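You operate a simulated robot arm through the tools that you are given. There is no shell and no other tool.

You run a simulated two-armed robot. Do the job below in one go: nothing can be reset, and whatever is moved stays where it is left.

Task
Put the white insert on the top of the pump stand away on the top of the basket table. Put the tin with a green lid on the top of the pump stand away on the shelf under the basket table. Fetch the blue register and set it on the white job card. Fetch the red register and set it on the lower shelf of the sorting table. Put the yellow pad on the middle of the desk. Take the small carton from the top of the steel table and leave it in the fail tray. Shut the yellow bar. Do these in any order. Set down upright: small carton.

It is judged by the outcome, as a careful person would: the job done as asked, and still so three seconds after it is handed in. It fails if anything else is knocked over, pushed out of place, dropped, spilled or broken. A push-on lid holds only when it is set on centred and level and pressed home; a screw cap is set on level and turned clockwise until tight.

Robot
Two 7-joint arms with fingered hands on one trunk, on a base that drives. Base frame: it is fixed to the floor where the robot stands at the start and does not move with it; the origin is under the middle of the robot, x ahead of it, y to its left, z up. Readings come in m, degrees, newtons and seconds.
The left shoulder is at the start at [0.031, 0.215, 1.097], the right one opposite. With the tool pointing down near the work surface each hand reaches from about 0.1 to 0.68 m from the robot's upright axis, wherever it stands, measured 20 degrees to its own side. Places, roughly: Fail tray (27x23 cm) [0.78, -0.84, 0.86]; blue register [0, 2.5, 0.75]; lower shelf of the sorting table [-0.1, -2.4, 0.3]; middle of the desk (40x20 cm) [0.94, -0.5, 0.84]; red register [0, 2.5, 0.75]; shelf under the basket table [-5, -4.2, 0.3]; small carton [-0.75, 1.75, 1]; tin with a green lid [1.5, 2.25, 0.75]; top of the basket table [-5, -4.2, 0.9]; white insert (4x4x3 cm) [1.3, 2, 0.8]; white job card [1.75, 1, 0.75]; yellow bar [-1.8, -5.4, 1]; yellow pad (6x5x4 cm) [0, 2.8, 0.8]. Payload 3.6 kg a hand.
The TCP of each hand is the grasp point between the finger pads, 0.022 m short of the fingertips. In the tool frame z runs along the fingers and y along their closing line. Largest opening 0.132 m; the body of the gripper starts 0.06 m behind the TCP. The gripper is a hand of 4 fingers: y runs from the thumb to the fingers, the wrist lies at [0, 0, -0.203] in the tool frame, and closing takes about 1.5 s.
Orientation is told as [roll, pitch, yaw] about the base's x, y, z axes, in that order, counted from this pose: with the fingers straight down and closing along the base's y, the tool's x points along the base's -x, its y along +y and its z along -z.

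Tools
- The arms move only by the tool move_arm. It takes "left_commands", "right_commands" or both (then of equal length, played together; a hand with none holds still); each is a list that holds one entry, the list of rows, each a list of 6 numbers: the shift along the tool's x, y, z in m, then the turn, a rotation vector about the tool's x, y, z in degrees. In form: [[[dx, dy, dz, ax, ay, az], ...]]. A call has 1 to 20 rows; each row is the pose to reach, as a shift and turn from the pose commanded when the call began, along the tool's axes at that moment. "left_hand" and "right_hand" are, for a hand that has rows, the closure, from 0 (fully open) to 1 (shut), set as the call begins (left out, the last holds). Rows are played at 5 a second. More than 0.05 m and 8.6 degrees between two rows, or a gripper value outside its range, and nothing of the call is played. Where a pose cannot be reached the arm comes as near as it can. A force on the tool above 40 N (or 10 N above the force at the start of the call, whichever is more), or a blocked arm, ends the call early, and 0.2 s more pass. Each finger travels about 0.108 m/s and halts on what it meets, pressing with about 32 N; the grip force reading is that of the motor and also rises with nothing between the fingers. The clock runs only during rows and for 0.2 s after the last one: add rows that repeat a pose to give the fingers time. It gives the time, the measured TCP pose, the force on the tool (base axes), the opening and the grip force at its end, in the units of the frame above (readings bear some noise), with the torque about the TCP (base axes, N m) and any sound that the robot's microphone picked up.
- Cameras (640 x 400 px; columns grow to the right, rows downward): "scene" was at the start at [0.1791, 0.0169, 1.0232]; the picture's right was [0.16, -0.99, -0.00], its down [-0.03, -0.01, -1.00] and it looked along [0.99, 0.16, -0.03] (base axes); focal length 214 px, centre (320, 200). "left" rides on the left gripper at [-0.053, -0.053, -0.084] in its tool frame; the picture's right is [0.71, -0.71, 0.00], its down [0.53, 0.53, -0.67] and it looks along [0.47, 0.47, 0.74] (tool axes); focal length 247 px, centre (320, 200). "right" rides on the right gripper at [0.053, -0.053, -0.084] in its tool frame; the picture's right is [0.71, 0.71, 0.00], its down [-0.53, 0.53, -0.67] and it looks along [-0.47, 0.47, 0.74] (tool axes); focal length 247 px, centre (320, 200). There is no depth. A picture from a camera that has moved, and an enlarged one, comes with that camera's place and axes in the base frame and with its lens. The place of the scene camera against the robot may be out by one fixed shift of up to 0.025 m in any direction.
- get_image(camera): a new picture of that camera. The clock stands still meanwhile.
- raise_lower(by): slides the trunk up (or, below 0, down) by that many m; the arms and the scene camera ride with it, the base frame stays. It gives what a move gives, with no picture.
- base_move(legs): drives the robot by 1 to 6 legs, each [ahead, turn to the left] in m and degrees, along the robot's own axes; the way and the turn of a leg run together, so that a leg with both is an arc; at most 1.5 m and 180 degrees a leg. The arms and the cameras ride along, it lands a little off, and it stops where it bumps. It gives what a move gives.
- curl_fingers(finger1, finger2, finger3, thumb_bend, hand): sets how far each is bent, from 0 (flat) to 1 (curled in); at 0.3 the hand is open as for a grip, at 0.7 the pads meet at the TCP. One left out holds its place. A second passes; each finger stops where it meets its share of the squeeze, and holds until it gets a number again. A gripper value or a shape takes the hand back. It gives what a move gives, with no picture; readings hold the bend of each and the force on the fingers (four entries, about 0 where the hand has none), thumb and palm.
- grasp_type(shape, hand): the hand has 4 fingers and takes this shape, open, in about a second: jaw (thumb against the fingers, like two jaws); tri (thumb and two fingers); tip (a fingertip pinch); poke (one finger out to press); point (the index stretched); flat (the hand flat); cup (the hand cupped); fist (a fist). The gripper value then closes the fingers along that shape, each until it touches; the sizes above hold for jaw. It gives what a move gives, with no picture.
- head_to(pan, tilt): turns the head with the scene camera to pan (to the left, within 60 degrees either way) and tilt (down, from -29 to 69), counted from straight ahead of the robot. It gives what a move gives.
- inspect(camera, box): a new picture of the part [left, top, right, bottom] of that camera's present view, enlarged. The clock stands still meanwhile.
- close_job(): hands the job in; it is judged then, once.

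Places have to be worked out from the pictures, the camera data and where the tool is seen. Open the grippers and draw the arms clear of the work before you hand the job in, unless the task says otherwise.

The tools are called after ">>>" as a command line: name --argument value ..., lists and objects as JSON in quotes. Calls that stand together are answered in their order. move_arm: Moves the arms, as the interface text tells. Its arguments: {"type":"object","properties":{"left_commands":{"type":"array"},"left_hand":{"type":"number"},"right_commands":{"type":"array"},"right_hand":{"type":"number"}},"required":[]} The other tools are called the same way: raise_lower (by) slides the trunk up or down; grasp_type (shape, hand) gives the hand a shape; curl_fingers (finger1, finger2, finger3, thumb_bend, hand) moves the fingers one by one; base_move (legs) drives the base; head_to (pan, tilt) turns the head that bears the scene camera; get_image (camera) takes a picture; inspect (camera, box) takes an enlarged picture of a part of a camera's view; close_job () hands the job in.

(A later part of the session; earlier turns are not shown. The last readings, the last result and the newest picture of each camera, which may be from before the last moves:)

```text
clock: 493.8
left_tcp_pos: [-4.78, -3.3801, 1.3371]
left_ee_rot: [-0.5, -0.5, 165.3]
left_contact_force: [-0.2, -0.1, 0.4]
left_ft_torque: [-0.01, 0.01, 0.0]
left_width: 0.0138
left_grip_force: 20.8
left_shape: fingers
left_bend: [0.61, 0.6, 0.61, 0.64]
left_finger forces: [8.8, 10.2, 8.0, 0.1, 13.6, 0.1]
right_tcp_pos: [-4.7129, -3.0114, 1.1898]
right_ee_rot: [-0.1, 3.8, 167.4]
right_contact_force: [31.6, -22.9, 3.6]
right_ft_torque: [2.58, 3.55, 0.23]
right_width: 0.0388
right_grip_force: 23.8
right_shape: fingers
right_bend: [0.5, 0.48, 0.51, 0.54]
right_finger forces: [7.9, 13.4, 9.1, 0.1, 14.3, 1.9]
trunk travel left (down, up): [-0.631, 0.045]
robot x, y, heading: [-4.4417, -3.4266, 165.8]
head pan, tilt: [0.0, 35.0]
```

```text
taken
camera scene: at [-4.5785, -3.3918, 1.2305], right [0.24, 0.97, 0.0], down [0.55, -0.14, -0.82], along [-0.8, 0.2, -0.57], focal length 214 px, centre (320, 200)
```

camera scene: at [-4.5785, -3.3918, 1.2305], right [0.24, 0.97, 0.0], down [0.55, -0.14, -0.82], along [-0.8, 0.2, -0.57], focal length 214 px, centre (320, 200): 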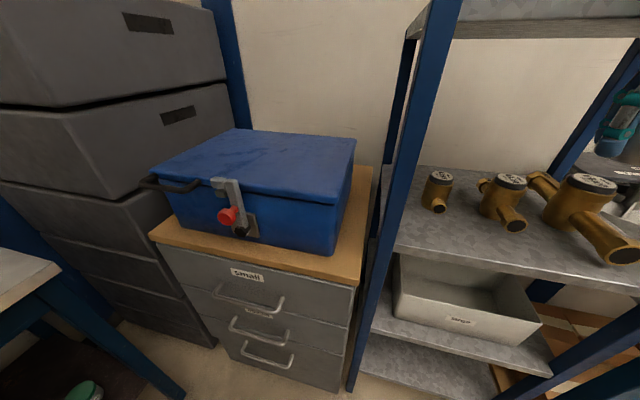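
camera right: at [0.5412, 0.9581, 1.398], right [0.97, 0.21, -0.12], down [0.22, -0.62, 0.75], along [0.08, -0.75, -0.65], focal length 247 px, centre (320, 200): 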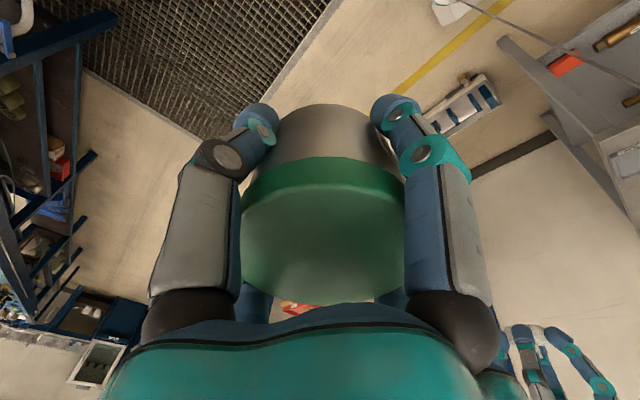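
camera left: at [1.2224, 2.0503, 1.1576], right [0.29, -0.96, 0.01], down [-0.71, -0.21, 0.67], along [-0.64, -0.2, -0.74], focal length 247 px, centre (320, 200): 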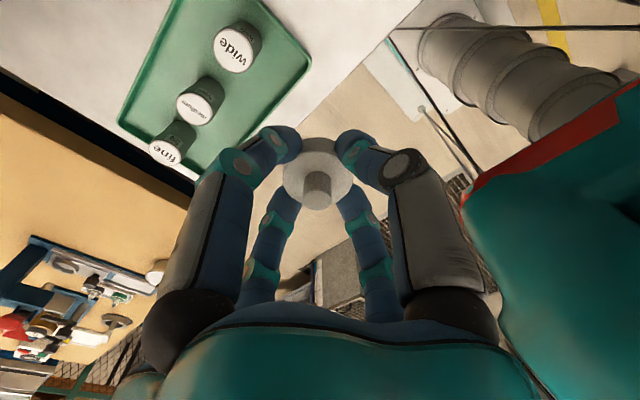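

The right hand has run into the blue rack on the right (the turn sweeps it there). I must undo that: turning back right slowly.

>>> base_move --legs '[[0, -5]]'

>>> head_to --pan -40 --tilt 10

>>> get_image --camera "scene"

>>> get_image --camera "right"

```text
clock: 494.7
left_tcp_pos: [-4.783, -3.3425, 1.3331]
left_ee_rot: [-0.2, 0.0, 160.5]
left_contact_force: [-0.1, -0.3, -1.1]
left_ft_torque: [-0.06, 0.0, 0.03]
left_width: 0.0135
left_grip_force: 19.8
left_shape: fingers
left_bend: [0.61, 0.6, 0.61, 0.64]
left_finger forces: [8.9, 10.3, 8.1, 0.0, 13.6, 0.0]
right_tcp_pos: [-4.6848, -2.9802, 1.1851]
right_ee_rot: [-0.1, 4.0, 162.0]
right_contact_force: [0.0, -0.5, -2.9]
right_ft_torque: [0.0, -0.05, -0.02]
right_width: 0.0387
right_grip_force: 22.4
right_shape: fingers
right_bend: [0.5, 0.48, 0.51, 0.54]
right_finger forces: [8.0, 13.4, 9.2, 0.1, 14.0, 0.0]
trunk travel left (down, up): [-0.631, 0.045]
robot x, y, heading: [-4.438, -3.4346, 160.6]
head pan, tilt: [0.0, 35.0]
```

```text
clock: 495.7
left_tcp_pos: [-4.7814, -3.3448, 1.3346]
left_ee_rot: [-0.3, 0.0, 160.4]
left_contact_force: [0.8, -0.2, -1.5]
left_ft_torque: [0.0, -0.03, 0.0]
left_width: 0.0134
left_grip_force: 20.1
left_shape: fingers
left_bend: [0.61, 0.6, 0.61, 0.64]
left_finger forces: [8.8, 10.2, 8.0, 0.1, 13.6, 0.1]
right_tcp_pos: [-4.6842, -2.9819, 1.1866]
right_ee_rot: [-0.1, 4.1, 162.1]
right_contact_force: [-0.5, 0.6, -2.7]
right_ft_torque: [0.03, -0.01, -0.01]
right_width: 0.0386
right_grip_force: 22.3
right_shape: fingers
right_bend: [0.5, 0.48, 0.51, 0.54]
right_finger forces: [8.0, 13.4, 9.3, 0.0, 14.1, 0.0]
trunk travel left (down, up): [-0.631, 0.045]
robot x, y, heading: [-4.4355, -3.4335, 160.7]
head pan, tilt: [-40.0, 10.0]
```

```text
taken
camera scene: at [-4.5474, -3.325, 1.2694], right [0.86, 0.51, 0.0], down [0.09, -0.15, -0.98], along [-0.51, 0.84, -0.18], focal length 214 px, centre (320, 200)
```

scene: 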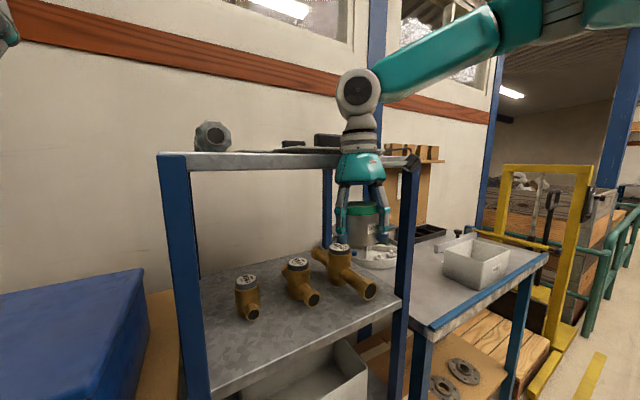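

```text
taken
camera right: at [-4.6222, -2.9447, 1.2741], right [0.45, -0.89, 0.05], down [-0.71, -0.33, 0.63], along [-0.54, -0.32, -0.78], focal length 247 px, centre (320, 200)
```

right: 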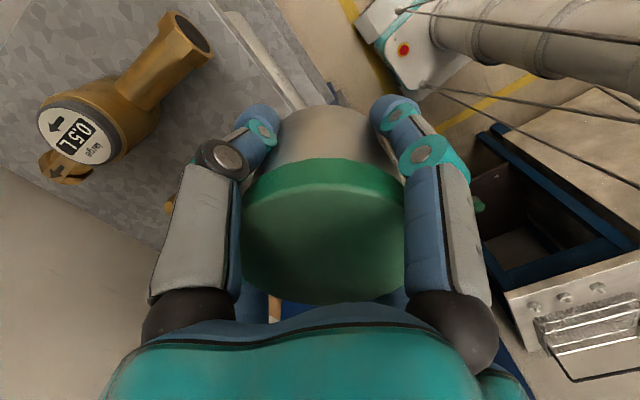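

The hand is in the space beside the rack's right end. I'll turn right to the original heading and back straight out.

>>> base_move --legs '[[0, -6]]'

>>> base_move --legs '[[-0.45, 0]]'

>>> head_to --pan 0 --tilt 20

>>> get_image --camera "scene"

>>> get_image --camera "right"

```text
clock: 496.7
left_tcp_pos: [-4.7686, -3.3095, 1.3348]
left_ee_rot: [-0.2, -0.2, 154.6]
left_contact_force: [-0.1, -0.2, -0.1]
left_ft_torque: [-0.01, 0.0, 0.01]
left_width: 0.0134
left_grip_force: 20.1
left_shape: fingers
left_bend: [0.61, 0.6, 0.61, 0.64]
left_finger forces: [8.8, 10.4, 8.0, 0.1, 13.5, 0.0]
right_tcp_pos: [-4.635, -2.9584, 1.1865]
right_ee_rot: [-0.1, 3.8, 156.2]
right_contact_force: [0.0, -0.2, -2.1]
right_ft_torque: [0.02, 0.02, 0.0]
right_width: 0.0387
right_grip_force: 22.5
right_shape: fingers
right_bend: [0.5, 0.48, 0.51, 0.54]
right_finger forces: [8.0, 13.5, 9.1, 0.0, 14.0, 0.0]
trunk travel left (down, up): [-0.631, 0.045]
robot x, y, heading: [-4.4406, -3.4363, 155.0]
head pan, tilt: [-40.0, 10.0]
```

```text
clock: 499.4
left_tcp_pos: [-4.3659, -3.5004, 1.3346]
left_ee_rot: [-0.1, 0.0, 155.0]
left_contact_force: [0.7, -0.8, -1.1]
left_ft_torque: [0.01, -0.01, 0.03]
left_width: 0.0134
left_grip_force: 20.4
left_shape: fingers
left_bend: [0.61, 0.6, 0.61, 0.64]
left_finger forces: [8.8, 10.3, 8.0, 0.0, 13.5, 0.0]
right_tcp_pos: [-4.2348, -3.1488, 1.1864]
right_ee_rot: [0.0, 4.0, 156.6]
right_contact_force: [-0.9, 0.1, -2.5]
right_ft_torque: [-0.01, -0.01, 0.0]
right_width: 0.039
right_grip_force: 22.1
right_shape: fingers
right_bend: [0.5, 0.48, 0.51, 0.54]
right_finger forces: [7.9, 13.2, 9.1, 0.0, 13.9, 0.1]
trunk travel left (down, up): [-0.631, 0.045]
robot x, y, heading: [-4.033, -3.6236, 155.4]
head pan, tilt: [-40.0, 10.0]
```

```text
clock: 500.4
left_tcp_pos: [-4.3674, -3.4989, 1.3358]
left_ee_rot: [-0.3, 0.0, 154.9]
left_contact_force: [0.6, 1.0, -0.3]
left_ft_torque: [0.0, 0.02, -0.01]
left_width: 0.0134
left_grip_force: 20.4
left_shape: fingers
left_bend: [0.61, 0.6, 0.61, 0.64]
left_finger forces: [8.8, 10.3, 8.0, 0.0, 13.5, 0.0]
right_tcp_pos: [-4.2354, -3.1476, 1.1878]
right_ee_rot: [-0.1, 3.9, 156.6]
right_contact_force: [0.5, -0.5, -2.0]
right_ft_torque: [0.04, 0.0, 0.01]
right_width: 0.0388
right_grip_force: 22.8
right_shape: fingers
right_bend: [0.5, 0.48, 0.51, 0.54]
right_finger forces: [7.8, 13.2, 9.1, 0.0, 13.9, 0.1]
trunk travel left (down, up): [-0.631, 0.045]
robot x, y, heading: [-4.0384, -3.6222, 155.2]
head pan, tilt: [0.0, 20.0]
```

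```text
taken
camera scene: at [-4.1791, -3.5517, 1.2532], right [0.42, 0.91, 0.0], down [0.31, -0.14, -0.94], along [-0.85, 0.39, -0.34], focal length 214 px, centre (320, 200)
```

scene: 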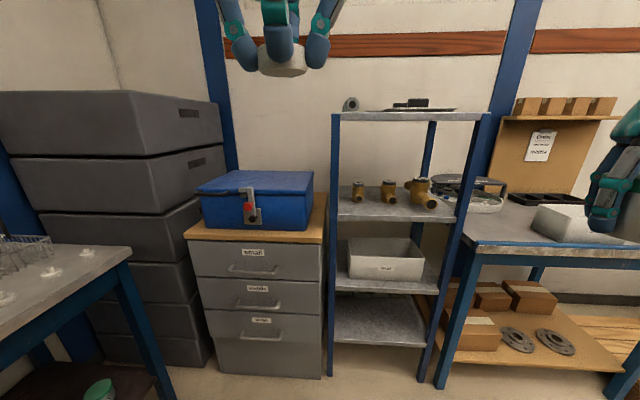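

```text
taken
camera right: at [-4.1699, -3.1173, 1.2752], right [0.37, -0.93, 0.05], down [-0.73, -0.26, 0.63], along [-0.57, -0.26, -0.78], focal length 247 px, centre (320, 200)
```

right: 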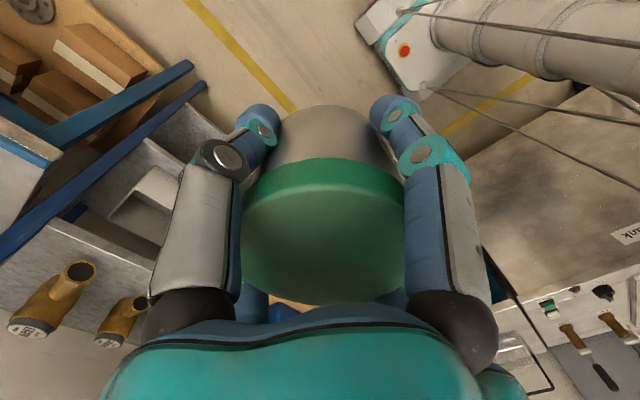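

The rack and its meters look intact. Now I'll look left at the basket table.

>>> head_to --pan 50 --tilt 25

>>> get_image --camera "scene"

```text
clock: 501.6
left_tcp_pos: [-4.3669, -3.4999, 1.3346]
left_ee_rot: [-0.1, 0.0, 154.9]
left_contact_force: [0.2, 0.7, -0.4]
left_ft_torque: [-0.03, 0.01, 0.0]
left_width: 0.0134
left_grip_force: 20.6
left_shape: fingers
left_bend: [0.61, 0.6, 0.61, 0.64]
left_finger forces: [8.9, 10.2, 8.0, 0.1, 13.5, 0.0]
right_tcp_pos: [-4.2344, -3.1479, 1.1867]
right_ee_rot: [0.0, 3.9, 156.7]
right_contact_force: [-0.1, 0.2, -2.4]
right_ft_torque: [0.01, 0.02, -0.03]
right_width: 0.0388
right_grip_force: 22.0
right_shape: fingers
right_bend: [0.5, 0.48, 0.51, 0.54]
right_finger forces: [7.8, 13.2, 9.2, 0.1, 13.9, 0.0]
trunk travel left (down, up): [-0.631, 0.045]
robot x, y, heading: [-4.039, -3.6258, 155.3]
head pan, tilt: [50.0, 25.0]
```

```text
taken
camera scene: at [-4.178, -3.6299, 1.2451], right [-0.43, 0.9, 0.0], down [0.38, 0.18, -0.91], along [-0.82, -0.39, -0.42], focal length 214 px, centre (320, 200)
```

scene: 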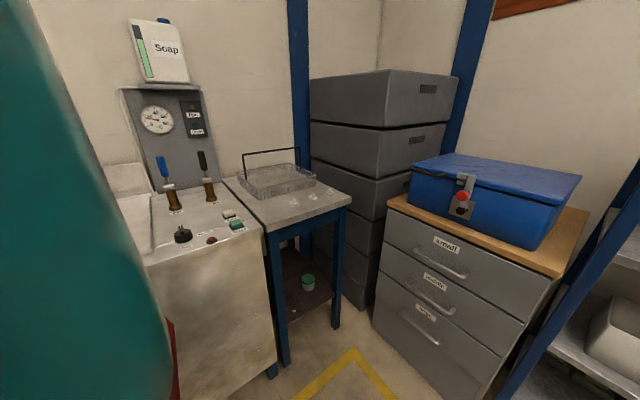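

The small basket table stands between the grey tank and the bin stack; another green-lidded tin is already on its lower shelf. I'll enlarge to see free spots.

>>> inspect --camera "scene" --box '[220, 130, 380, 230]'

>>> inspect --camera "scene" --box '[220, 220, 380, 380]'

```text
4.00 times, centred on (300, 180) of scene
camera zoom: at [-4.178, -3.6299, 1.2451], right [-0.43, 0.9, 0.0], down [0.38, 0.18, -0.91], along [-0.82, -0.39, -0.42], focal length 858 px, centre (400, 280)
```

zoom: 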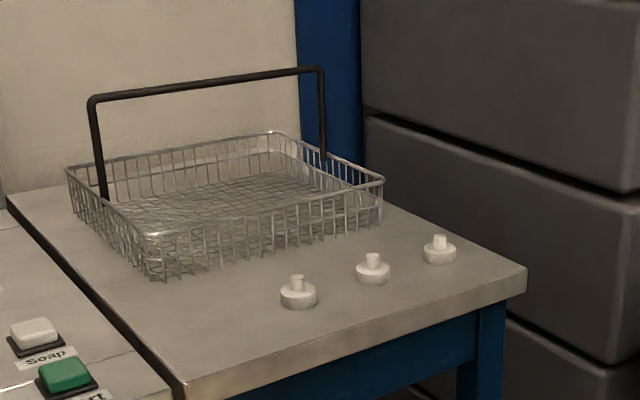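

```text
2.50 times, centred on (300, 300) of scene
camera zoom: at [-4.178, -3.6299, 1.2451], right [-0.43, 0.9, 0.0], down [0.38, 0.18, -0.91], along [-0.82, -0.39, -0.42], focal length 536 px, centre (370, -50)
```

zoom: 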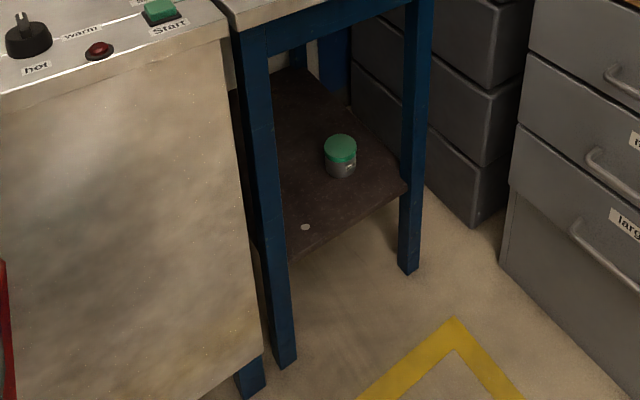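

I'll approach the basket table at an angle, keeping the right hand away from rack, drawers and bins: turn left, drive 0.34 m, and turn a bit more.

>>> base_move --legs '[[0, 37]]'

>>> base_move --legs '[[0.32, 0]]'

>>> base_move --legs '[[0, 22]]'

>>> head_to --pan 10 --tilt 35

>>> get_image --camera "scene"

```text
clock: 503.8
left_tcp_pos: [-4.374, -3.726, 1.3358]
left_ee_rot: [-0.1, -0.1, -167.6]
left_contact_force: [-0.7, -0.4, 0.4]
left_ft_torque: [0.0, 0.02, 0.0]
left_width: 0.0136
left_grip_force: 19.4
left_shape: fingers
left_bend: [0.61, 0.6, 0.61, 0.64]
left_finger forces: [8.7, 10.4, 8.0, 0.1, 13.5, 0.0]
right_tcp_pos: [-4.4837, -3.3674, 1.1864]
right_ee_rot: [-0.1, 4.0, -165.9]
right_contact_force: [-0.2, 0.1, -1.6]
right_ft_torque: [0.01, 0.03, 0.01]
right_width: 0.0387
right_grip_force: 21.3
right_shape: fingers
right_bend: [0.5, 0.48, 0.51, 0.54]
right_finger forces: [7.6, 12.9, 8.9, 0.1, 13.4, 0.1]
trunk travel left (down, up): [-0.631, 0.045]
robot x, y, heading: [-4.0444, -3.5977, -167.3]
head pan, tilt: [50.0, 25.0]
```

```text
clock: 506.0
left_tcp_pos: [-4.6951, -3.799, 1.3353]
left_ee_rot: [-0.3, 0.0, -167.6]
left_contact_force: [0.4, 0.6, -1.0]
left_ft_torque: [0.01, -0.01, 0.0]
left_width: 0.0137
left_grip_force: 20.3
left_shape: fingers
left_bend: [0.61, 0.6, 0.61, 0.64]
left_finger forces: [8.8, 10.5, 8.1, 0.0, 13.4, 0.1]
right_tcp_pos: [-4.8039, -3.4399, 1.1866]
right_ee_rot: [0.0, 3.9, -166.0]
right_contact_force: [-0.4, -1.1, -2.1]
right_ft_torque: [0.0, 0.01, -0.01]
right_width: 0.0387
right_grip_force: 21.4
right_shape: fingers
right_bend: [0.5, 0.48, 0.51, 0.55]
right_finger forces: [7.5, 12.6, 9.0, 0.0, 13.8, 0.0]
trunk travel left (down, up): [-0.631, 0.045]
robot x, y, heading: [-4.363, -3.6707, -167.3]
head pan, tilt: [50.0, 25.0]
```

```text
clock: 507.6
left_tcp_pos: [-4.6222, -3.9164, 1.3367]
left_ee_rot: [-0.2, -0.1, -145.4]
left_contact_force: [-0.1, 0.2, 0.0]
left_ft_torque: [0.0, -0.02, -0.01]
left_width: 0.0135
left_grip_force: 20.7
left_shape: fingers
left_bend: [0.61, 0.6, 0.61, 0.64]
left_finger forces: [8.8, 10.5, 8.0, 0.0, 13.4, 0.0]
right_tcp_pos: [-4.8579, -3.6231, 1.1882]
right_ee_rot: [-0.1, 3.9, -143.8]
right_contact_force: [0.2, 0.3, -2.4]
right_ft_torque: [-0.01, -0.01, -0.02]
right_width: 0.0385
right_grip_force: 21.3
right_shape: fingers
right_bend: [0.5, 0.48, 0.51, 0.55]
right_finger forces: [7.5, 12.6, 8.9, 0.0, 13.5, 0.0]
trunk travel left (down, up): [-0.631, 0.045]
robot x, y, heading: [-4.3745, -3.6568, -145.6]
head pan, tilt: [50.0, 25.0]
```

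```text
clock: 508.7
left_tcp_pos: [-4.6218, -3.9158, 1.3372]
left_ee_rot: [-0.3, 0.0, -145.5]
left_contact_force: [-0.3, 0.3, 0.0]
left_ft_torque: [0.03, 0.0, 0.02]
left_width: 0.0136
left_grip_force: 20.3
left_shape: fingers
left_bend: [0.61, 0.6, 0.62, 0.64]
left_finger forces: [8.8, 10.6, 8.1, 0.1, 13.4, 0.0]
right_tcp_pos: [-4.8587, -3.624, 1.189]
right_ee_rot: [-0.2, 4.0, -143.8]
right_contact_force: [0.4, 0.4, -1.9]
right_ft_torque: [0.01, 0.02, -0.02]
right_width: 0.0383
right_grip_force: 21.5
right_shape: fingers
right_bend: [0.5, 0.48, 0.51, 0.55]
right_finger forces: [7.5, 12.8, 8.9, 0.1, 13.5, 0.0]
trunk travel left (down, up): [-0.631, 0.045]
robot x, y, heading: [-4.3725, -3.6542, -145.2]
head pan, tilt: [10.0, 35.0]
```

```text
taken
camera scene: at [-4.4874, -3.7593, 1.2293], right [-0.7, 0.71, 0.0], down [0.41, 0.4, -0.82], along [-0.58, -0.58, -0.57], focal length 214 px, centre (320, 200)
```

scene: 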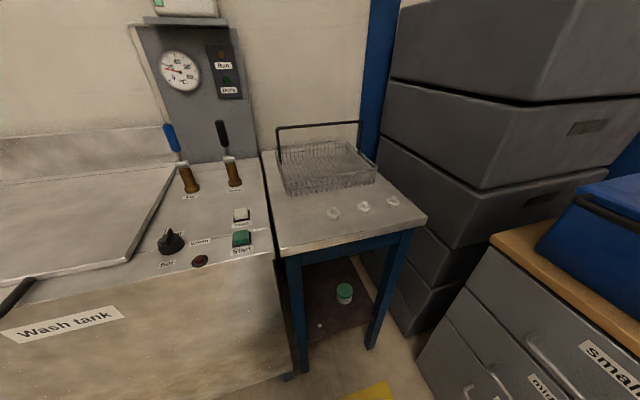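

The row of three white inserts has a free place at its left end, around (-4.737, -4.095). I'll lower the trunk 15 cm and bring the left hand above that spot.

>>> raise_lower --by -0.15

>>> move_arm --left_commands '[[[-0.028, 0.012, 0.01, 0, 0, 0], [-0.056, 0.024, 0.03, 0, 0, 0], [-0.084, 0.035, 0.06, 0, 0, 0], [-0.112, 0.047, 0.09, 0, 0, 0], [-0.14, 0.059, 0.12, 0, 0, 0], [-0.168, 0.071, 0.155, 0, 0, 0], [-0.196, 0.0824, 0.187, 0, 0, 0], [-0.196, 0.0824, 0.187, 0, 0, 0]]]'

>>> get_image --camera "left"

>>> get_image --camera "scene"

```text
clock: 510.4
left_tcp_pos: [-4.6219, -3.9154, 1.1871]
left_ee_rot: [-0.3, -0.1, -145.5]
left_contact_force: [0.3, 0.5, -0.2]
left_ft_torque: [-0.01, -0.03, 0.01]
left_width: 0.0133
left_grip_force: 20.3
left_shape: fingers
left_bend: [0.61, 0.6, 0.62, 0.64]
left_finger forces: [8.7, 10.6, 7.9, 0.1, 13.5, 0.1]
right_tcp_pos: [-4.8585, -3.623, 1.0385]
right_ee_rot: [-0.1, 3.9, -143.8]
right_contact_force: [-0.8, -0.2, -1.3]
right_ft_torque: [0.01, -0.01, 0.0]
right_width: 0.0384
right_grip_force: 21.3
right_shape: fingers
right_bend: [0.5, 0.48, 0.51, 0.55]
right_finger forces: [7.6, 13.0, 9.1, 0.0, 13.5, 0.0]
trunk travel left (down, up): [-0.481, 0.195]
robot x, y, heading: [-4.3731, -3.6551, -145.2]
head pan, tilt: [10.0, 35.0]
```

```text
clock: 512.2
left_tcp_pos: [-4.7402, -4.092, 0.9997]
left_ee_rot: [-0.3, -0.1, -145.6]
left_contact_force: [-0.1, 0.5, -0.4]
left_ft_torque: [0.02, 0.01, -0.02]
left_width: 0.0134
left_grip_force: 20.1
left_shape: fingers
left_bend: [0.61, 0.6, 0.62, 0.64]
left_finger forces: [8.7, 10.9, 7.9, 0.0, 13.3, 0.0]
right_tcp_pos: [-4.8588, -3.6234, 1.0382]
right_ee_rot: [-0.1, 3.9, -143.9]
right_contact_force: [-0.1, 0.1, -2.1]
right_ft_torque: [0.0, -0.02, -0.01]
right_width: 0.0385
right_grip_force: 21.3
right_shape: fingers
right_bend: [0.5, 0.48, 0.51, 0.55]
right_finger forces: [7.5, 12.9, 9.0, 0.0, 13.4, 0.0]
trunk travel left (down, up): [-0.481, 0.195]
robot x, y, heading: [-4.3734, -3.6564, -145.4]
head pan, tilt: [10.0, 35.0]
```

```text
taken
camera left: at [-4.8131, -4.0779, 1.0834], right [0.18, 0.98, 0.0], down [0.73, -0.14, 0.67], along [0.65, -0.12, -0.75], focal length 247 px, centre (320, 200)
```

left: 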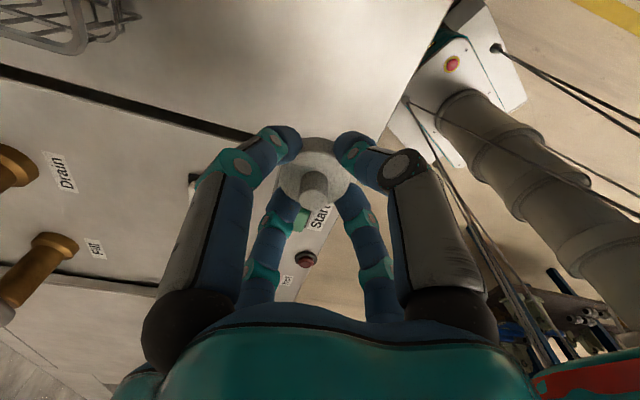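

```text
taken
camera scene: at [-4.4877, -3.7588, 1.0785], right [-0.7, 0.71, 0.0], down [0.41, 0.4, -0.82], along [-0.58, -0.58, -0.57], focal length 214 px, centre (320, 200)
```

scene: 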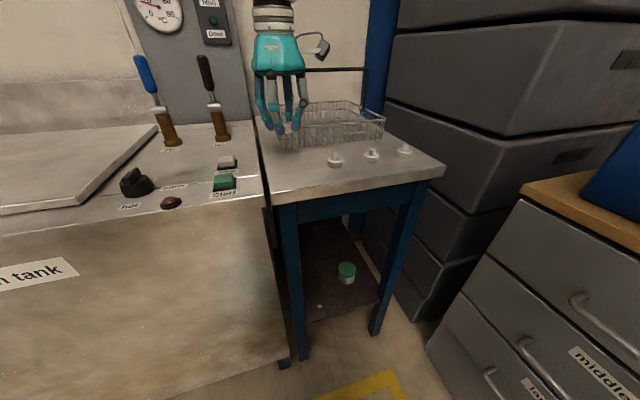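

The spot is 3.5 cm from the table's left edge; I'll shift 1 cm inward and lower toward the table top.

>>> move_arm --left_commands '[[[-0.0046, -0.009, 0.015, 0, 0, 0], [-0.0046, -0.009, 0.03, 0, 0, 0], [-0.0046, -0.009, 0.042, 0, 0, 0], [-0.0046, -0.009, 0.048, 0, 0, 0], [-0.0046, -0.009, 0.048, 0, 0, 0]]]'

>>> move_arm --left_commands '[[[0, 0, 0.002, 0, 0, 0], [0, 0, 0.004, 0, 0, 0], [0, 0, 0.006, 0, 0, 0]]]'

```text
clock: 513.4
left_tcp_pos: [-4.7472, -4.0885, 0.9519]
left_ee_rot: [-0.2, 0.0, -145.5]
left_contact_force: [-0.6, 0.3, -0.8]
left_ft_torque: [0.01, -0.01, 0.0]
left_width: 0.0134
left_grip_force: 20.3
left_shape: fingers
left_bend: [0.61, 0.6, 0.62, 0.64]
left_finger forces: [8.7, 10.9, 7.9, 0.1, 13.2, 0.0]
right_tcp_pos: [-4.8595, -3.6233, 1.0384]
right_ee_rot: [-0.1, 4.0, -143.8]
right_contact_force: [0.2, -0.4, -2.3]
right_ft_torque: [0.0, -0.01, 0.0]
right_width: 0.0382
right_grip_force: 20.8
right_shape: fingers
right_bend: [0.5, 0.48, 0.51, 0.55]
right_finger forces: [7.4, 12.9, 9.0, 0.1, 13.4, 0.0]
trunk travel left (down, up): [-0.481, 0.195]
robot x, y, heading: [-4.3792, -3.6544, -145.3]
head pan, tilt: [10.0, 35.0]
```

```text
clock: 514.2
left_tcp_pos: [-4.7461, -4.088, 0.9453]
left_ee_rot: [-0.4, -0.1, -145.6]
left_contact_force: [0.5, 0.3, 0.0]
left_ft_torque: [0.02, 0.0, -0.01]
left_width: 0.0132
left_grip_force: 20.2
left_shape: fingers
left_bend: [0.61, 0.6, 0.62, 0.64]
left_finger forces: [8.7, 10.8, 8.0, 0.0, 13.2, 0.1]
right_tcp_pos: [-4.8587, -3.6238, 1.0389]
right_ee_rot: [-0.1, 4.0, -143.7]
right_contact_force: [0.3, -0.8, -2.9]
right_ft_torque: [-0.02, 0.0, 0.0]
right_width: 0.0385
right_grip_force: 21.0
right_shape: fingers
right_bend: [0.5, 0.48, 0.51, 0.55]
right_finger forces: [7.4, 12.8, 9.0, 0.0, 13.4, 0.0]
trunk travel left (down, up): [-0.481, 0.195]
robot x, y, heading: [-4.3727, -3.6573, -145.3]
head pan, tilt: [10.0, 35.0]
```

No contact yet; continuing in small steps.

>>> move_arm --left_commands '[[[0, 0, 0.003, 0, 0, 0], [0, 0, 0.006, 0, 0, 0], [0, 0, 0.008, 0, 0, 0]]]'

```text
clock: 515.0
left_tcp_pos: [-4.7485, -4.0878, 0.9369]
left_ee_rot: [-0.3, 0.0, -145.5]
left_contact_force: [1.2, 0.6, -0.8]
left_ft_torque: [0.03, 0.02, 0.03]
left_width: 0.0134
left_grip_force: 20.0
left_shape: fingers
left_bend: [0.61, 0.6, 0.62, 0.64]
left_finger forces: [8.6, 10.8, 8.0, 0.1, 13.2, 0.0]
right_tcp_pos: [-4.8588, -3.6234, 1.0376]
right_ee_rot: [-0.1, 4.0, -143.8]
right_contact_force: [-0.2, -0.2, -1.9]
right_ft_torque: [0.0, 0.03, -0.01]
right_width: 0.0386
right_grip_force: 21.2
right_shape: fingers
right_bend: [0.5, 0.48, 0.51, 0.55]
right_finger forces: [7.4, 13.0, 9.0, 0.0, 13.4, 0.0]
trunk travel left (down, up): [-0.481, 0.195]
robot x, y, heading: [-4.3742, -3.6569, -145.5]
head pan, tilt: [10.0, 35.0]
```

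Still free; I'll check the remaining gap in the pictures.

>>> inspect --camera "scene" --box '[220, 60, 460, 210]'

>>> get_image --camera "left"

```text
2.67 times, centred on (340, 135) of scene
camera zoom: at [-4.488, -3.7591, 1.0784], right [-0.7, 0.71, 0.0], down [0.41, 0.4, -0.82], along [-0.58, -0.58, -0.57], focal length 572 px, centre (267, 373)
```

zoom: 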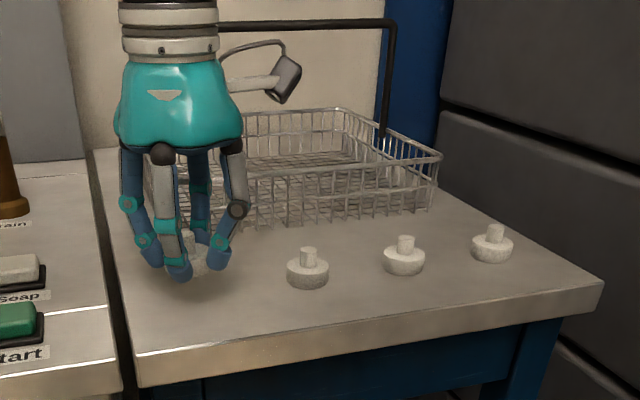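

```text
taken
camera left: at [-4.8212, -4.075, 1.0213], right [0.18, 0.98, 0.0], down [0.73, -0.14, 0.67], along [0.65, -0.12, -0.75], focal length 247 px, centre (320, 200)
```

left: 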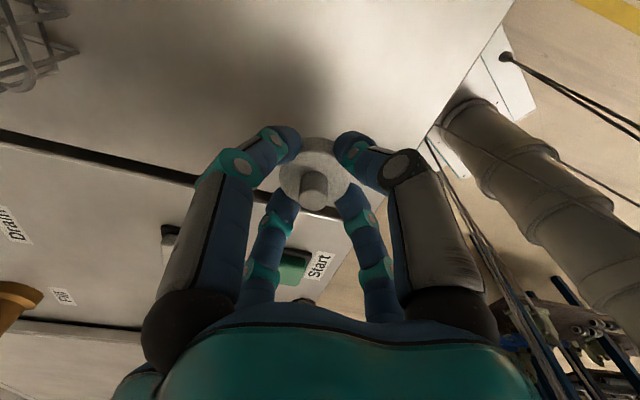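

The insert is still some way above the table. Lowering further in 4 mm steps with force watch.

>>> move_arm --left_commands '[[[0, 0, 0.004, 0, 0, 0], [0, 0, 0.008, 0, 0, 0], [0, 0, 0.011, 0, 0, 0], [0, 0, 0.011, 0, 0, 0]]]'

>>> move_arm --left_commands '[[[0, 0, 0.003, 0, 0, 0], [0, 0, 0.006, 0, 0, 0], [0, 0, 0.006, 0, 0, 0]]]'

```text
clock: 516.0
left_tcp_pos: [-4.7464, -4.0877, 0.9261]
left_ee_rot: [-0.3, 0.0, -145.6]
left_contact_force: [0.3, -0.6, -1.0]
left_ft_torque: [-0.04, 0.01, 0.0]
left_width: 0.0134
left_grip_force: 20.4
left_shape: fingers
left_bend: [0.61, 0.6, 0.62, 0.64]
left_finger forces: [8.6, 10.8, 8.0, 0.0, 13.2, 0.0]
right_tcp_pos: [-4.8587, -3.6232, 1.0381]
right_ee_rot: [-0.1, 4.0, -143.9]
right_contact_force: [0.1, 0.4, -3.2]
right_ft_torque: [0.03, 0.02, 0.0]
right_width: 0.0385
right_grip_force: 21.7
right_shape: fingers
right_bend: [0.5, 0.48, 0.51, 0.55]
right_finger forces: [7.4, 12.9, 9.0, 0.0, 13.4, 0.0]
trunk travel left (down, up): [-0.481, 0.195]
robot x, y, heading: [-4.3744, -3.6545, -145.0]
head pan, tilt: [10.0, 35.0]
```

```text
clock: 516.8
left_tcp_pos: [-4.7474, -4.0885, 0.9209]
left_ee_rot: [-0.2, 0.0, -145.5]
left_contact_force: [0.8, 0.0, 0.0]
left_ft_torque: [0.0, -0.01, 0.03]
left_width: 0.0135
left_grip_force: 20.2
left_shape: fingers
left_bend: [0.61, 0.6, 0.62, 0.64]
left_finger forces: [8.5, 10.8, 8.0, 0.0, 13.1, 0.0]
right_tcp_pos: [-4.8587, -3.6223, 1.0389]
right_ee_rot: [-0.1, 4.0, -143.8]
right_contact_force: [0.1, 0.1, -2.6]
right_ft_torque: [0.0, 0.03, -0.01]
right_width: 0.0383
right_grip_force: 21.4
right_shape: fingers
right_bend: [0.5, 0.48, 0.51, 0.55]
right_finger forces: [7.4, 13.0, 9.0, 0.0, 13.5, 0.0]
trunk travel left (down, up): [-0.481, 0.195]
robot x, y, heading: [-4.3741, -3.6565, -145.1]
head pan, tilt: [10.0, 35.0]
```

Continuing down.

>>> move_arm --left_commands '[[[0, 0, 0.003, 0, 0, 0], [0, 0, 0.006, 0, 0, 0], [0, 0, 0.009, 0, 0, 0], [0, 0, 0.009, 0, 0, 0]]]'

>>> move_arm --left_commands '[[[0, 0, 0.002, 0, 0, 0], [0, 0, 0.004, 0, 0, 0], [0, 0, 0.004, 0, 0, 0]]]'

```text
clock: 517.8
left_tcp_pos: [-4.7476, -4.088, 0.9113]
left_ee_rot: [-0.2, 0.0, -145.5]
left_contact_force: [0.8, 0.6, -0.8]
left_ft_torque: [0.0, 0.01, 0.0]
left_width: 0.0134
left_grip_force: 20.1
left_shape: fingers
left_bend: [0.61, 0.6, 0.62, 0.64]
left_finger forces: [8.6, 10.8, 8.1, 0.1, 13.2, 0.1]
right_tcp_pos: [-4.8583, -3.6229, 1.0392]
right_ee_rot: [-0.2, 4.1, -143.8]
right_contact_force: [1.1, 0.1, -2.4]
right_ft_torque: [0.0, 0.0, -0.02]
right_width: 0.0386
right_grip_force: 21.5
right_shape: fingers
right_bend: [0.5, 0.48, 0.51, 0.55]
right_finger forces: [7.4, 12.8, 9.0, 0.1, 13.4, 0.1]
trunk travel left (down, up): [-0.481, 0.195]
robot x, y, heading: [-4.3731, -3.6543, -145.3]
head pan, tilt: [10.0, 35.0]
```

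```text
clock: 518.6
left_tcp_pos: [-4.7482, -4.0869, 0.909]
left_ee_rot: [-0.3, -0.2, -145.5]
left_contact_force: [-0.4, 0.0, 5.9]
left_ft_torque: [-0.12, -0.04, 0.0]
left_width: 0.0134
left_grip_force: 21.2
left_shape: fingers
left_bend: [0.61, 0.6, 0.62, 0.64]
left_finger forces: [9.6, 11.3, 8.5, 0.0, 13.5, 0.0]
right_tcp_pos: [-4.8587, -3.6223, 1.0387]
right_ee_rot: [-0.1, 3.9, -143.8]
right_contact_force: [1.0, -0.4, -3.3]
right_ft_torque: [-0.02, 0.0, -0.02]
right_width: 0.0383
right_grip_force: 21.2
right_shape: fingers
right_bend: [0.5, 0.48, 0.51, 0.55]
right_finger forces: [7.4, 13.0, 9.0, 0.1, 13.4, 0.1]
trunk travel left (down, up): [-0.481, 0.195]
robot x, y, heading: [-4.3749, -3.6578, -144.9]
head pan, tilt: [10.0, 35.0]
```

Contact at TCP z 0.909 (6 N), so the table top is at about 0.87. I'll open the left hand and withdraw upwards.

>>> curl_fingers --hand "left" --finger1 0.52 --finger2 0.52 --finger3 0.52 --thumb_bend 0.52

>>> move_arm --left_commands '[[[0, 0, -0.01, 0, 0, 0], [0, 0, -0.03, 0, 0, 0], [0, 0, -0.06, 0, 0, 0], [0, 0, -0.1, 0, 0, 0], [0, 0, -0.14, 0, 0, 0], [0, 0, -0.18, 0, 0, 0], [0, 0, -0.22, 0, 0, 0]]]'

>>> inspect --camera "scene" --box '[220, 60, 460, 210]'

>>> get_image --camera "left"

```text
clock: 519.6
left_tcp_pos: [-4.7477, -4.0879, 0.9093]
left_ee_rot: [-0.4, -0.1, -145.6]
left_contact_force: [-2.3, 0.3, 10.5]
left_ft_torque: [-0.01, -0.01, -0.04]
left_width: 0.0342
left_grip_force: 5.7
left_shape: fingers
left_bend: [0.53, 0.54, 0.54, 0.52]
left_finger forces: [2.7, 3.8, 4.6, 0.0, 0.0, 0.1]
right_tcp_pos: [-4.8582, -3.6221, 1.0391]
right_ee_rot: [-0.1, 3.8, -143.7]
right_contact_force: [-0.4, -0.5, -3.1]
right_ft_torque: [0.03, 0.03, -0.01]
right_width: 0.0386
right_grip_force: 21.4
right_shape: fingers
right_bend: [0.5, 0.48, 0.51, 0.55]
right_finger forces: [7.4, 12.9, 9.0, 0.1, 13.4, 0.1]
trunk travel left (down, up): [-0.481, 0.195]
robot x, y, heading: [-4.3785, -3.6535, -145.2]
head pan, tilt: [10.0, 35.0]
```

```text
clock: 521.2
left_tcp_pos: [-4.7451, -4.0879, 1.1289]
left_ee_rot: [-0.2, -0.1, -145.4]
left_contact_force: [-0.3, -0.7, -0.6]
left_ft_torque: [-0.02, -0.02, 0.01]
left_width: 0.0356
left_grip_force: 0.0
left_shape: fingers
left_bend: [0.52, 0.52, 0.52, 0.52]
left_finger forces: [0.1, 0.1, 0.0, 0.1, 0.1, 0.1]
right_tcp_pos: [-4.8579, -3.6225, 1.0395]
right_ee_rot: [-0.1, 3.9, -143.8]
right_contact_force: [-0.2, -0.2, -2.5]
right_ft_torque: [0.02, 0.05, 0.02]
right_width: 0.0385
right_grip_force: 21.4
right_shape: fingers
right_bend: [0.5, 0.48, 0.51, 0.55]
right_finger forces: [7.5, 12.9, 9.1, 0.0, 13.4, 0.0]
trunk travel left (down, up): [-0.481, 0.195]
robot x, y, heading: [-4.367, -3.6532, -145.4]
head pan, tilt: [10.0, 35.0]
```

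```text
2.67 times, centred on (340, 135) of scene
camera zoom: at [-4.4878, -3.7587, 1.0785], right [-0.7, 0.71, 0.0], down [0.41, 0.4, -0.82], along [-0.58, -0.58, -0.57], focal length 572 px, centre (267, 373)
```

zoom: 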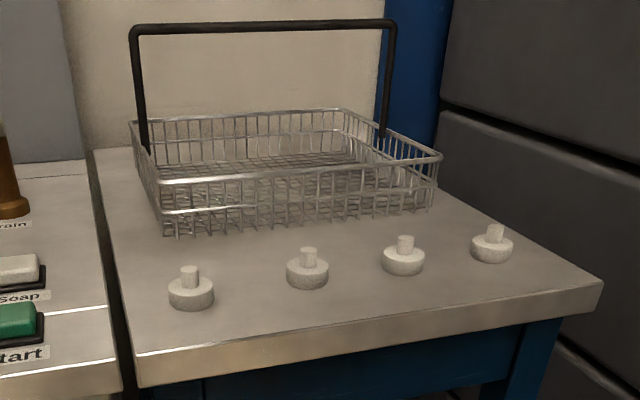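

```text
taken
camera left: at [-4.8184, -4.0739, 1.2124], right [0.18, 0.98, 0.0], down [0.73, -0.14, 0.67], along [0.65, -0.12, -0.75], focal length 247 px, centre (320, 200)
```

left: 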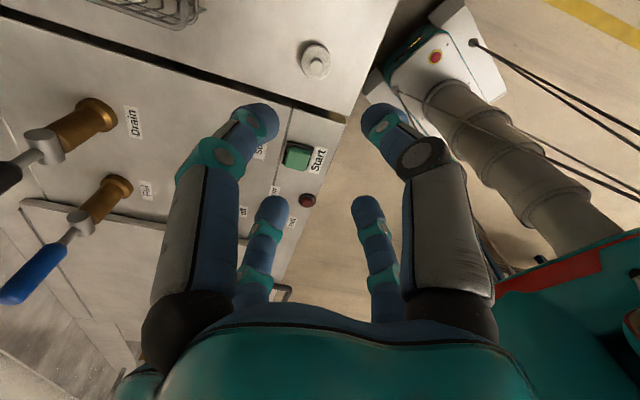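

The insert stands in line with the others. Now the tin: I'll bring the left hand up and back out of the way, then turn to face the table squarely.

>>> move_arm --left_commands '[[[0.0, 0, -0.04, 0, 0, 0], [0.03, 0.01, -0.07, 0, 0, 0], [0.06, 0.02, -0.1, 0, 0, 0], [0.09, 0.03, -0.13, 0, 0, 0], [0.12, 0.04, -0.16, 0, 0, 0], [0.15, 0.05, -0.19, 0, 0, 0], [0.18, 0.055, -0.21, 0, 0, 0], [0.2, 0.06, -0.23, 0, 0, 0], [0.2, 0.06, -0.23, 0, 0, 0]]]'

>>> base_move --legs '[[0, 25]]'

>>> head_to --pan -10 --tilt 45

>>> get_image --camera "scene"

>>> get_image --camera "right"

```text
clock: 523.2
left_tcp_pos: [-4.5479, -4.029, 1.3544]
left_ee_rot: [-0.2, 0.0, -145.4]
left_contact_force: [-0.4, -0.2, -0.5]
left_ft_torque: [0.01, -0.01, 0.0]
left_width: 0.0357
left_grip_force: 0.1
left_shape: fingers
left_bend: [0.52, 0.52, 0.52, 0.52]
left_finger forces: [0.0, 0.0, 0.0, 0.1, 0.1, 0.0]
right_tcp_pos: [-4.859, -3.6233, 1.039]
right_ee_rot: [0.0, 4.0, -143.9]
right_contact_force: [-0.1, -0.5, -2.1]
right_ft_torque: [0.01, -0.01, -0.01]
right_width: 0.0384
right_grip_force: 21.0
right_shape: fingers
right_bend: [0.5, 0.48, 0.51, 0.55]
right_finger forces: [7.5, 13.1, 9.0, 0.0, 13.4, 0.0]
trunk travel left (down, up): [-0.481, 0.195]
robot x, y, heading: [-4.3727, -3.6538, -145.1]
head pan, tilt: [10.0, 35.0]
```

```text
clock: 525.1
left_tcp_pos: [-4.3734, -4.0677, 1.3545]
left_ee_rot: [-0.3, 0.0, -120.1]
left_contact_force: [0.0, 0.2, 0.5]
left_ft_torque: [0.02, -0.01, -0.02]
left_width: 0.0358
left_grip_force: 0.0
left_shape: fingers
left_bend: [0.52, 0.52, 0.52, 0.52]
left_finger forces: [0.0, 0.0, 0.0, 0.0, 0.0, 0.0]
right_tcp_pos: [-4.8254, -3.8345, 1.0392]
right_ee_rot: [-0.3, 4.0, -118.4]
right_contact_force: [0.2, 0.0, -2.9]
right_ft_torque: [-0.03, 0.03, 0.01]
right_width: 0.038
right_grip_force: 21.6
right_shape: fingers
right_bend: [0.5, 0.47, 0.51, 0.55]
right_finger forces: [7.3, 13.0, 9.1, 0.0, 13.5, 0.0]
trunk travel left (down, up): [-0.481, 0.195]
robot x, y, heading: [-4.3934, -3.6465, -119.8]
head pan, tilt: [10.0, 35.0]
stopped in leg 1: the robot was blocked; the commanded pose is now the measured one
```

```text
clock: 526.0
left_tcp_pos: [-4.3737, -4.0666, 1.3548]
left_ee_rot: [-0.2, -0.1, -120.1]
left_contact_force: [0.1, 0.0, -0.2]
left_ft_torque: [0.01, 0.01, 0.0]
left_width: 0.0358
left_grip_force: 0.0
left_shape: fingers
left_bend: [0.52, 0.52, 0.52, 0.52]
left_finger forces: [0.0, 0.1, 0.1, 0.0, 0.0, 0.0]
right_tcp_pos: [-4.827, -3.8355, 1.0385]
right_ee_rot: [-0.3, 4.0, -118.5]
right_contact_force: [0.5, -0.2, -2.4]
right_ft_torque: [0.02, 0.02, 0.0]
right_width: 0.0382
right_grip_force: 21.4
right_shape: fingers
right_bend: [0.5, 0.47, 0.51, 0.55]
right_finger forces: [7.3, 13.0, 9.0, 0.0, 13.5, 0.0]
trunk travel left (down, up): [-0.481, 0.195]
robot x, y, heading: [-4.3928, -3.6476, -120.1]
head pan, tilt: [-10.0, 45.0]
```

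```text
taken
camera scene: at [-4.4701, -3.7748, 1.0636], right [-0.77, 0.64, 0.0], down [0.45, 0.54, -0.71], along [-0.45, -0.54, -0.71], focal length 214 px, centre (320, 200)
```

scene: 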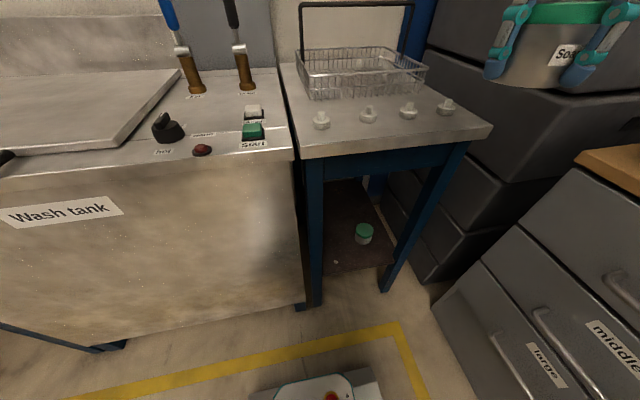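

```text
taken
camera right: at [-4.8506, -3.7679, 1.127], right [0.96, 0.28, 0.05], down [0.19, -0.76, 0.63], along [0.21, -0.59, -0.78], focal length 247 px, centre (320, 200)
```

right: 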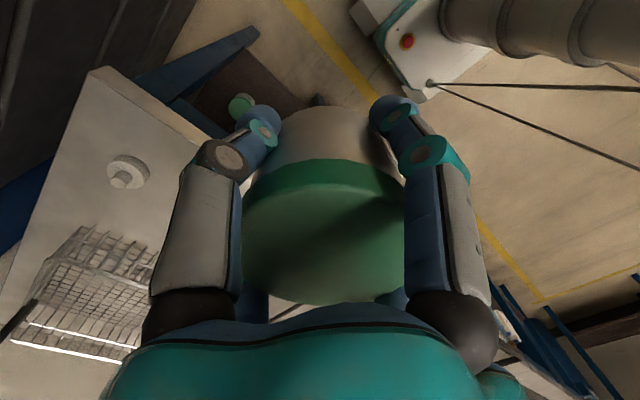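

The opening between the table legs spans v −2.22 to −2.50 with the other tin on the right side; there's room on the left. I'll lower the trunk (both hands are clear) and then the right hand.

>>> raise_lower --by -0.36

>>> get_image --camera "scene"

```text
clock: 529.5
left_tcp_pos: [-4.3725, -4.0671, 0.996]
left_ee_rot: [-0.2, -0.2, -120.0]
left_contact_force: [0.9, -0.9, -0.1]
left_ft_torque: [-0.03, 0.04, -0.03]
left_width: 0.0356
left_grip_force: 0.1
left_shape: fingers
left_bend: [0.52, 0.52, 0.52, 0.52]
left_finger forces: [0.0, 0.0, 0.1, 0.1, 0.0, 0.0]
right_tcp_pos: [-4.8266, -3.8349, 0.679]
right_ee_rot: [-0.3, 4.1, -118.4]
right_contact_force: [0.7, 0.6, -2.2]
right_ft_torque: [0.01, 0.01, 0.01]
right_width: 0.0386
right_grip_force: 20.8
right_shape: fingers
right_bend: [0.5, 0.47, 0.51, 0.55]
right_finger forces: [7.3, 13.0, 9.1, 0.0, 13.4, 0.0]
trunk travel left (down, up): [-0.121, 0.555]
robot x, y, heading: [-4.3945, -3.648, -119.8]
head pan, tilt: [-10.0, 45.0]
```

```text
taken
camera scene: at [-4.4732, -3.7799, 0.6905], right [-0.77, 0.64, 0.0], down [0.45, 0.54, -0.71], along [-0.45, -0.54, -0.71], focal length 214 px, centre (320, 200)
```

scene: 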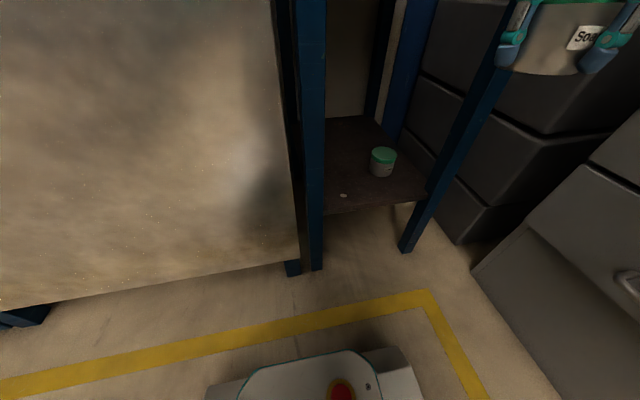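

I'll zoom on the lower shelf: there's a small white mark near its front.

>>> inspect --camera "scene" --box '[290, 100, 450, 230]'

```text
3.08 times, centred on (370, 165) of scene
camera zoom: at [-4.4732, -3.7799, 0.6905], right [-0.77, 0.64, 0.0], down [0.45, 0.54, -0.71], along [-0.45, -0.54, -0.71], focal length 660 px, centre (166, 308)
```

zoom: 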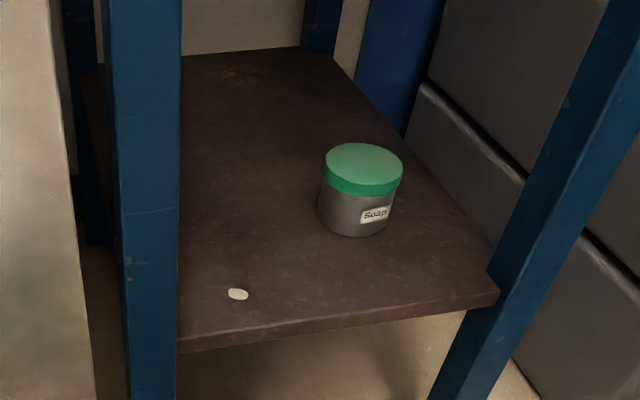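

The mark is just a flat stain. Shelf height comes out at about 0.325 m. I'll lower the right hand with the tin in front of the opening and level it.

>>> move_arm --right_commands '[[[-0.002, 0.012, 0.027, 0, -0.5, 0], [-0.004, 0.024, 0.055, 0, -1, 0], [-0.006, 0.036, 0.082, 0, -1.5, 0], [-0.008, 0.048, 0.11, 0, -2, 0], [-0.01, 0.06, 0.137, 0, -2.5, 0], [-0.012, 0.072, 0.164, 0, -3, 0], [-0.014, 0.084, 0.192, 0, -3.6, 0], [-0.0157, 0.092, 0.2184, 0, -4.1, 0], [-0.0157, 0.092, 0.2184, 0, -4.1, 0]]]'

>>> get_image --camera "scene"

>>> get_image --camera "right"

```text
clock: 531.5
left_tcp_pos: [-4.3723, -4.0676, 0.9968]
left_ee_rot: [-0.2, 0.0, -120.1]
left_contact_force: [-0.8, 0.0, 0.2]
left_ft_torque: [0.02, 0.02, -0.02]
left_width: 0.0356
left_grip_force: 0.1
left_shape: fingers
left_bend: [0.52, 0.52, 0.52, 0.52]
left_finger forces: [0.1, 0.1, 0.1, 0.0, 0.0, 0.0]
right_tcp_pos: [-4.8004, -3.8284, 0.5299]
right_ee_rot: [-0.1, 0.0, -118.5]
right_contact_force: [1.0, 0.9, -2.2]
right_ft_torque: [0.01, 0.0, 0.02]
right_width: 0.0383
right_grip_force: 21.3
right_shape: fingers
right_bend: [0.5, 0.47, 0.51, 0.55]
right_finger forces: [7.3, 13.1, 8.9, 0.1, 13.1, 0.0]
right hand out of reach, approached as far as the arm can: row 4, 5, 6, 7, 8, 9
trunk travel left (down, up): [-0.121, 0.555]
robot x, y, heading: [-4.392, -3.6478, -119.8]
head pan, tilt: [-10.0, 45.0]
```

```text
taken
camera scene: at [-4.4733, -3.78, 0.6904], right [-0.77, 0.64, 0.0], down [0.45, 0.54, -0.71], along [-0.45, -0.54, -0.71], focal length 214 px, centre (320, 200)
```

scene: 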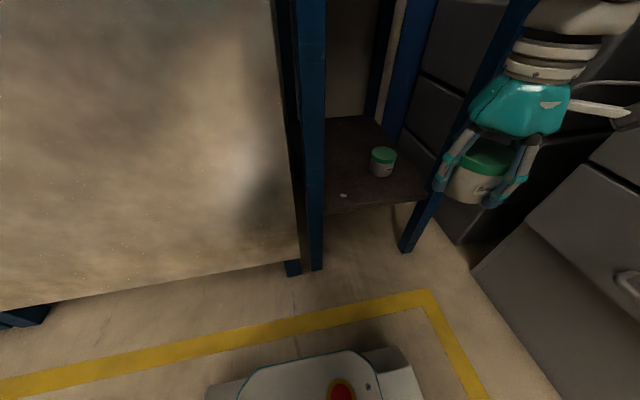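

```text
taken
camera right: at [-4.8206, -3.7542, 0.6149], right [0.96, 0.28, 0.0], down [0.21, -0.71, 0.67], along [0.19, -0.64, -0.74], focal length 247 px, centre (320, 200)
```

right: 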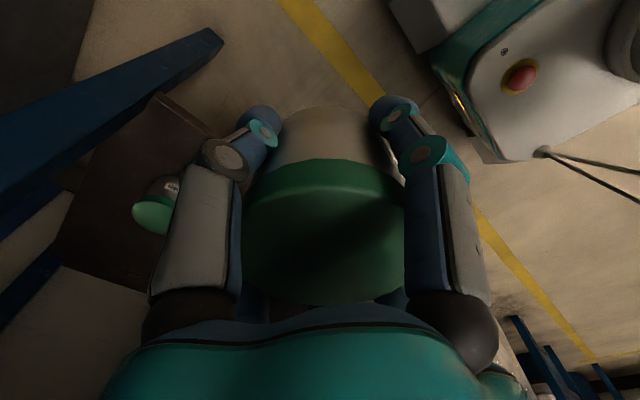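

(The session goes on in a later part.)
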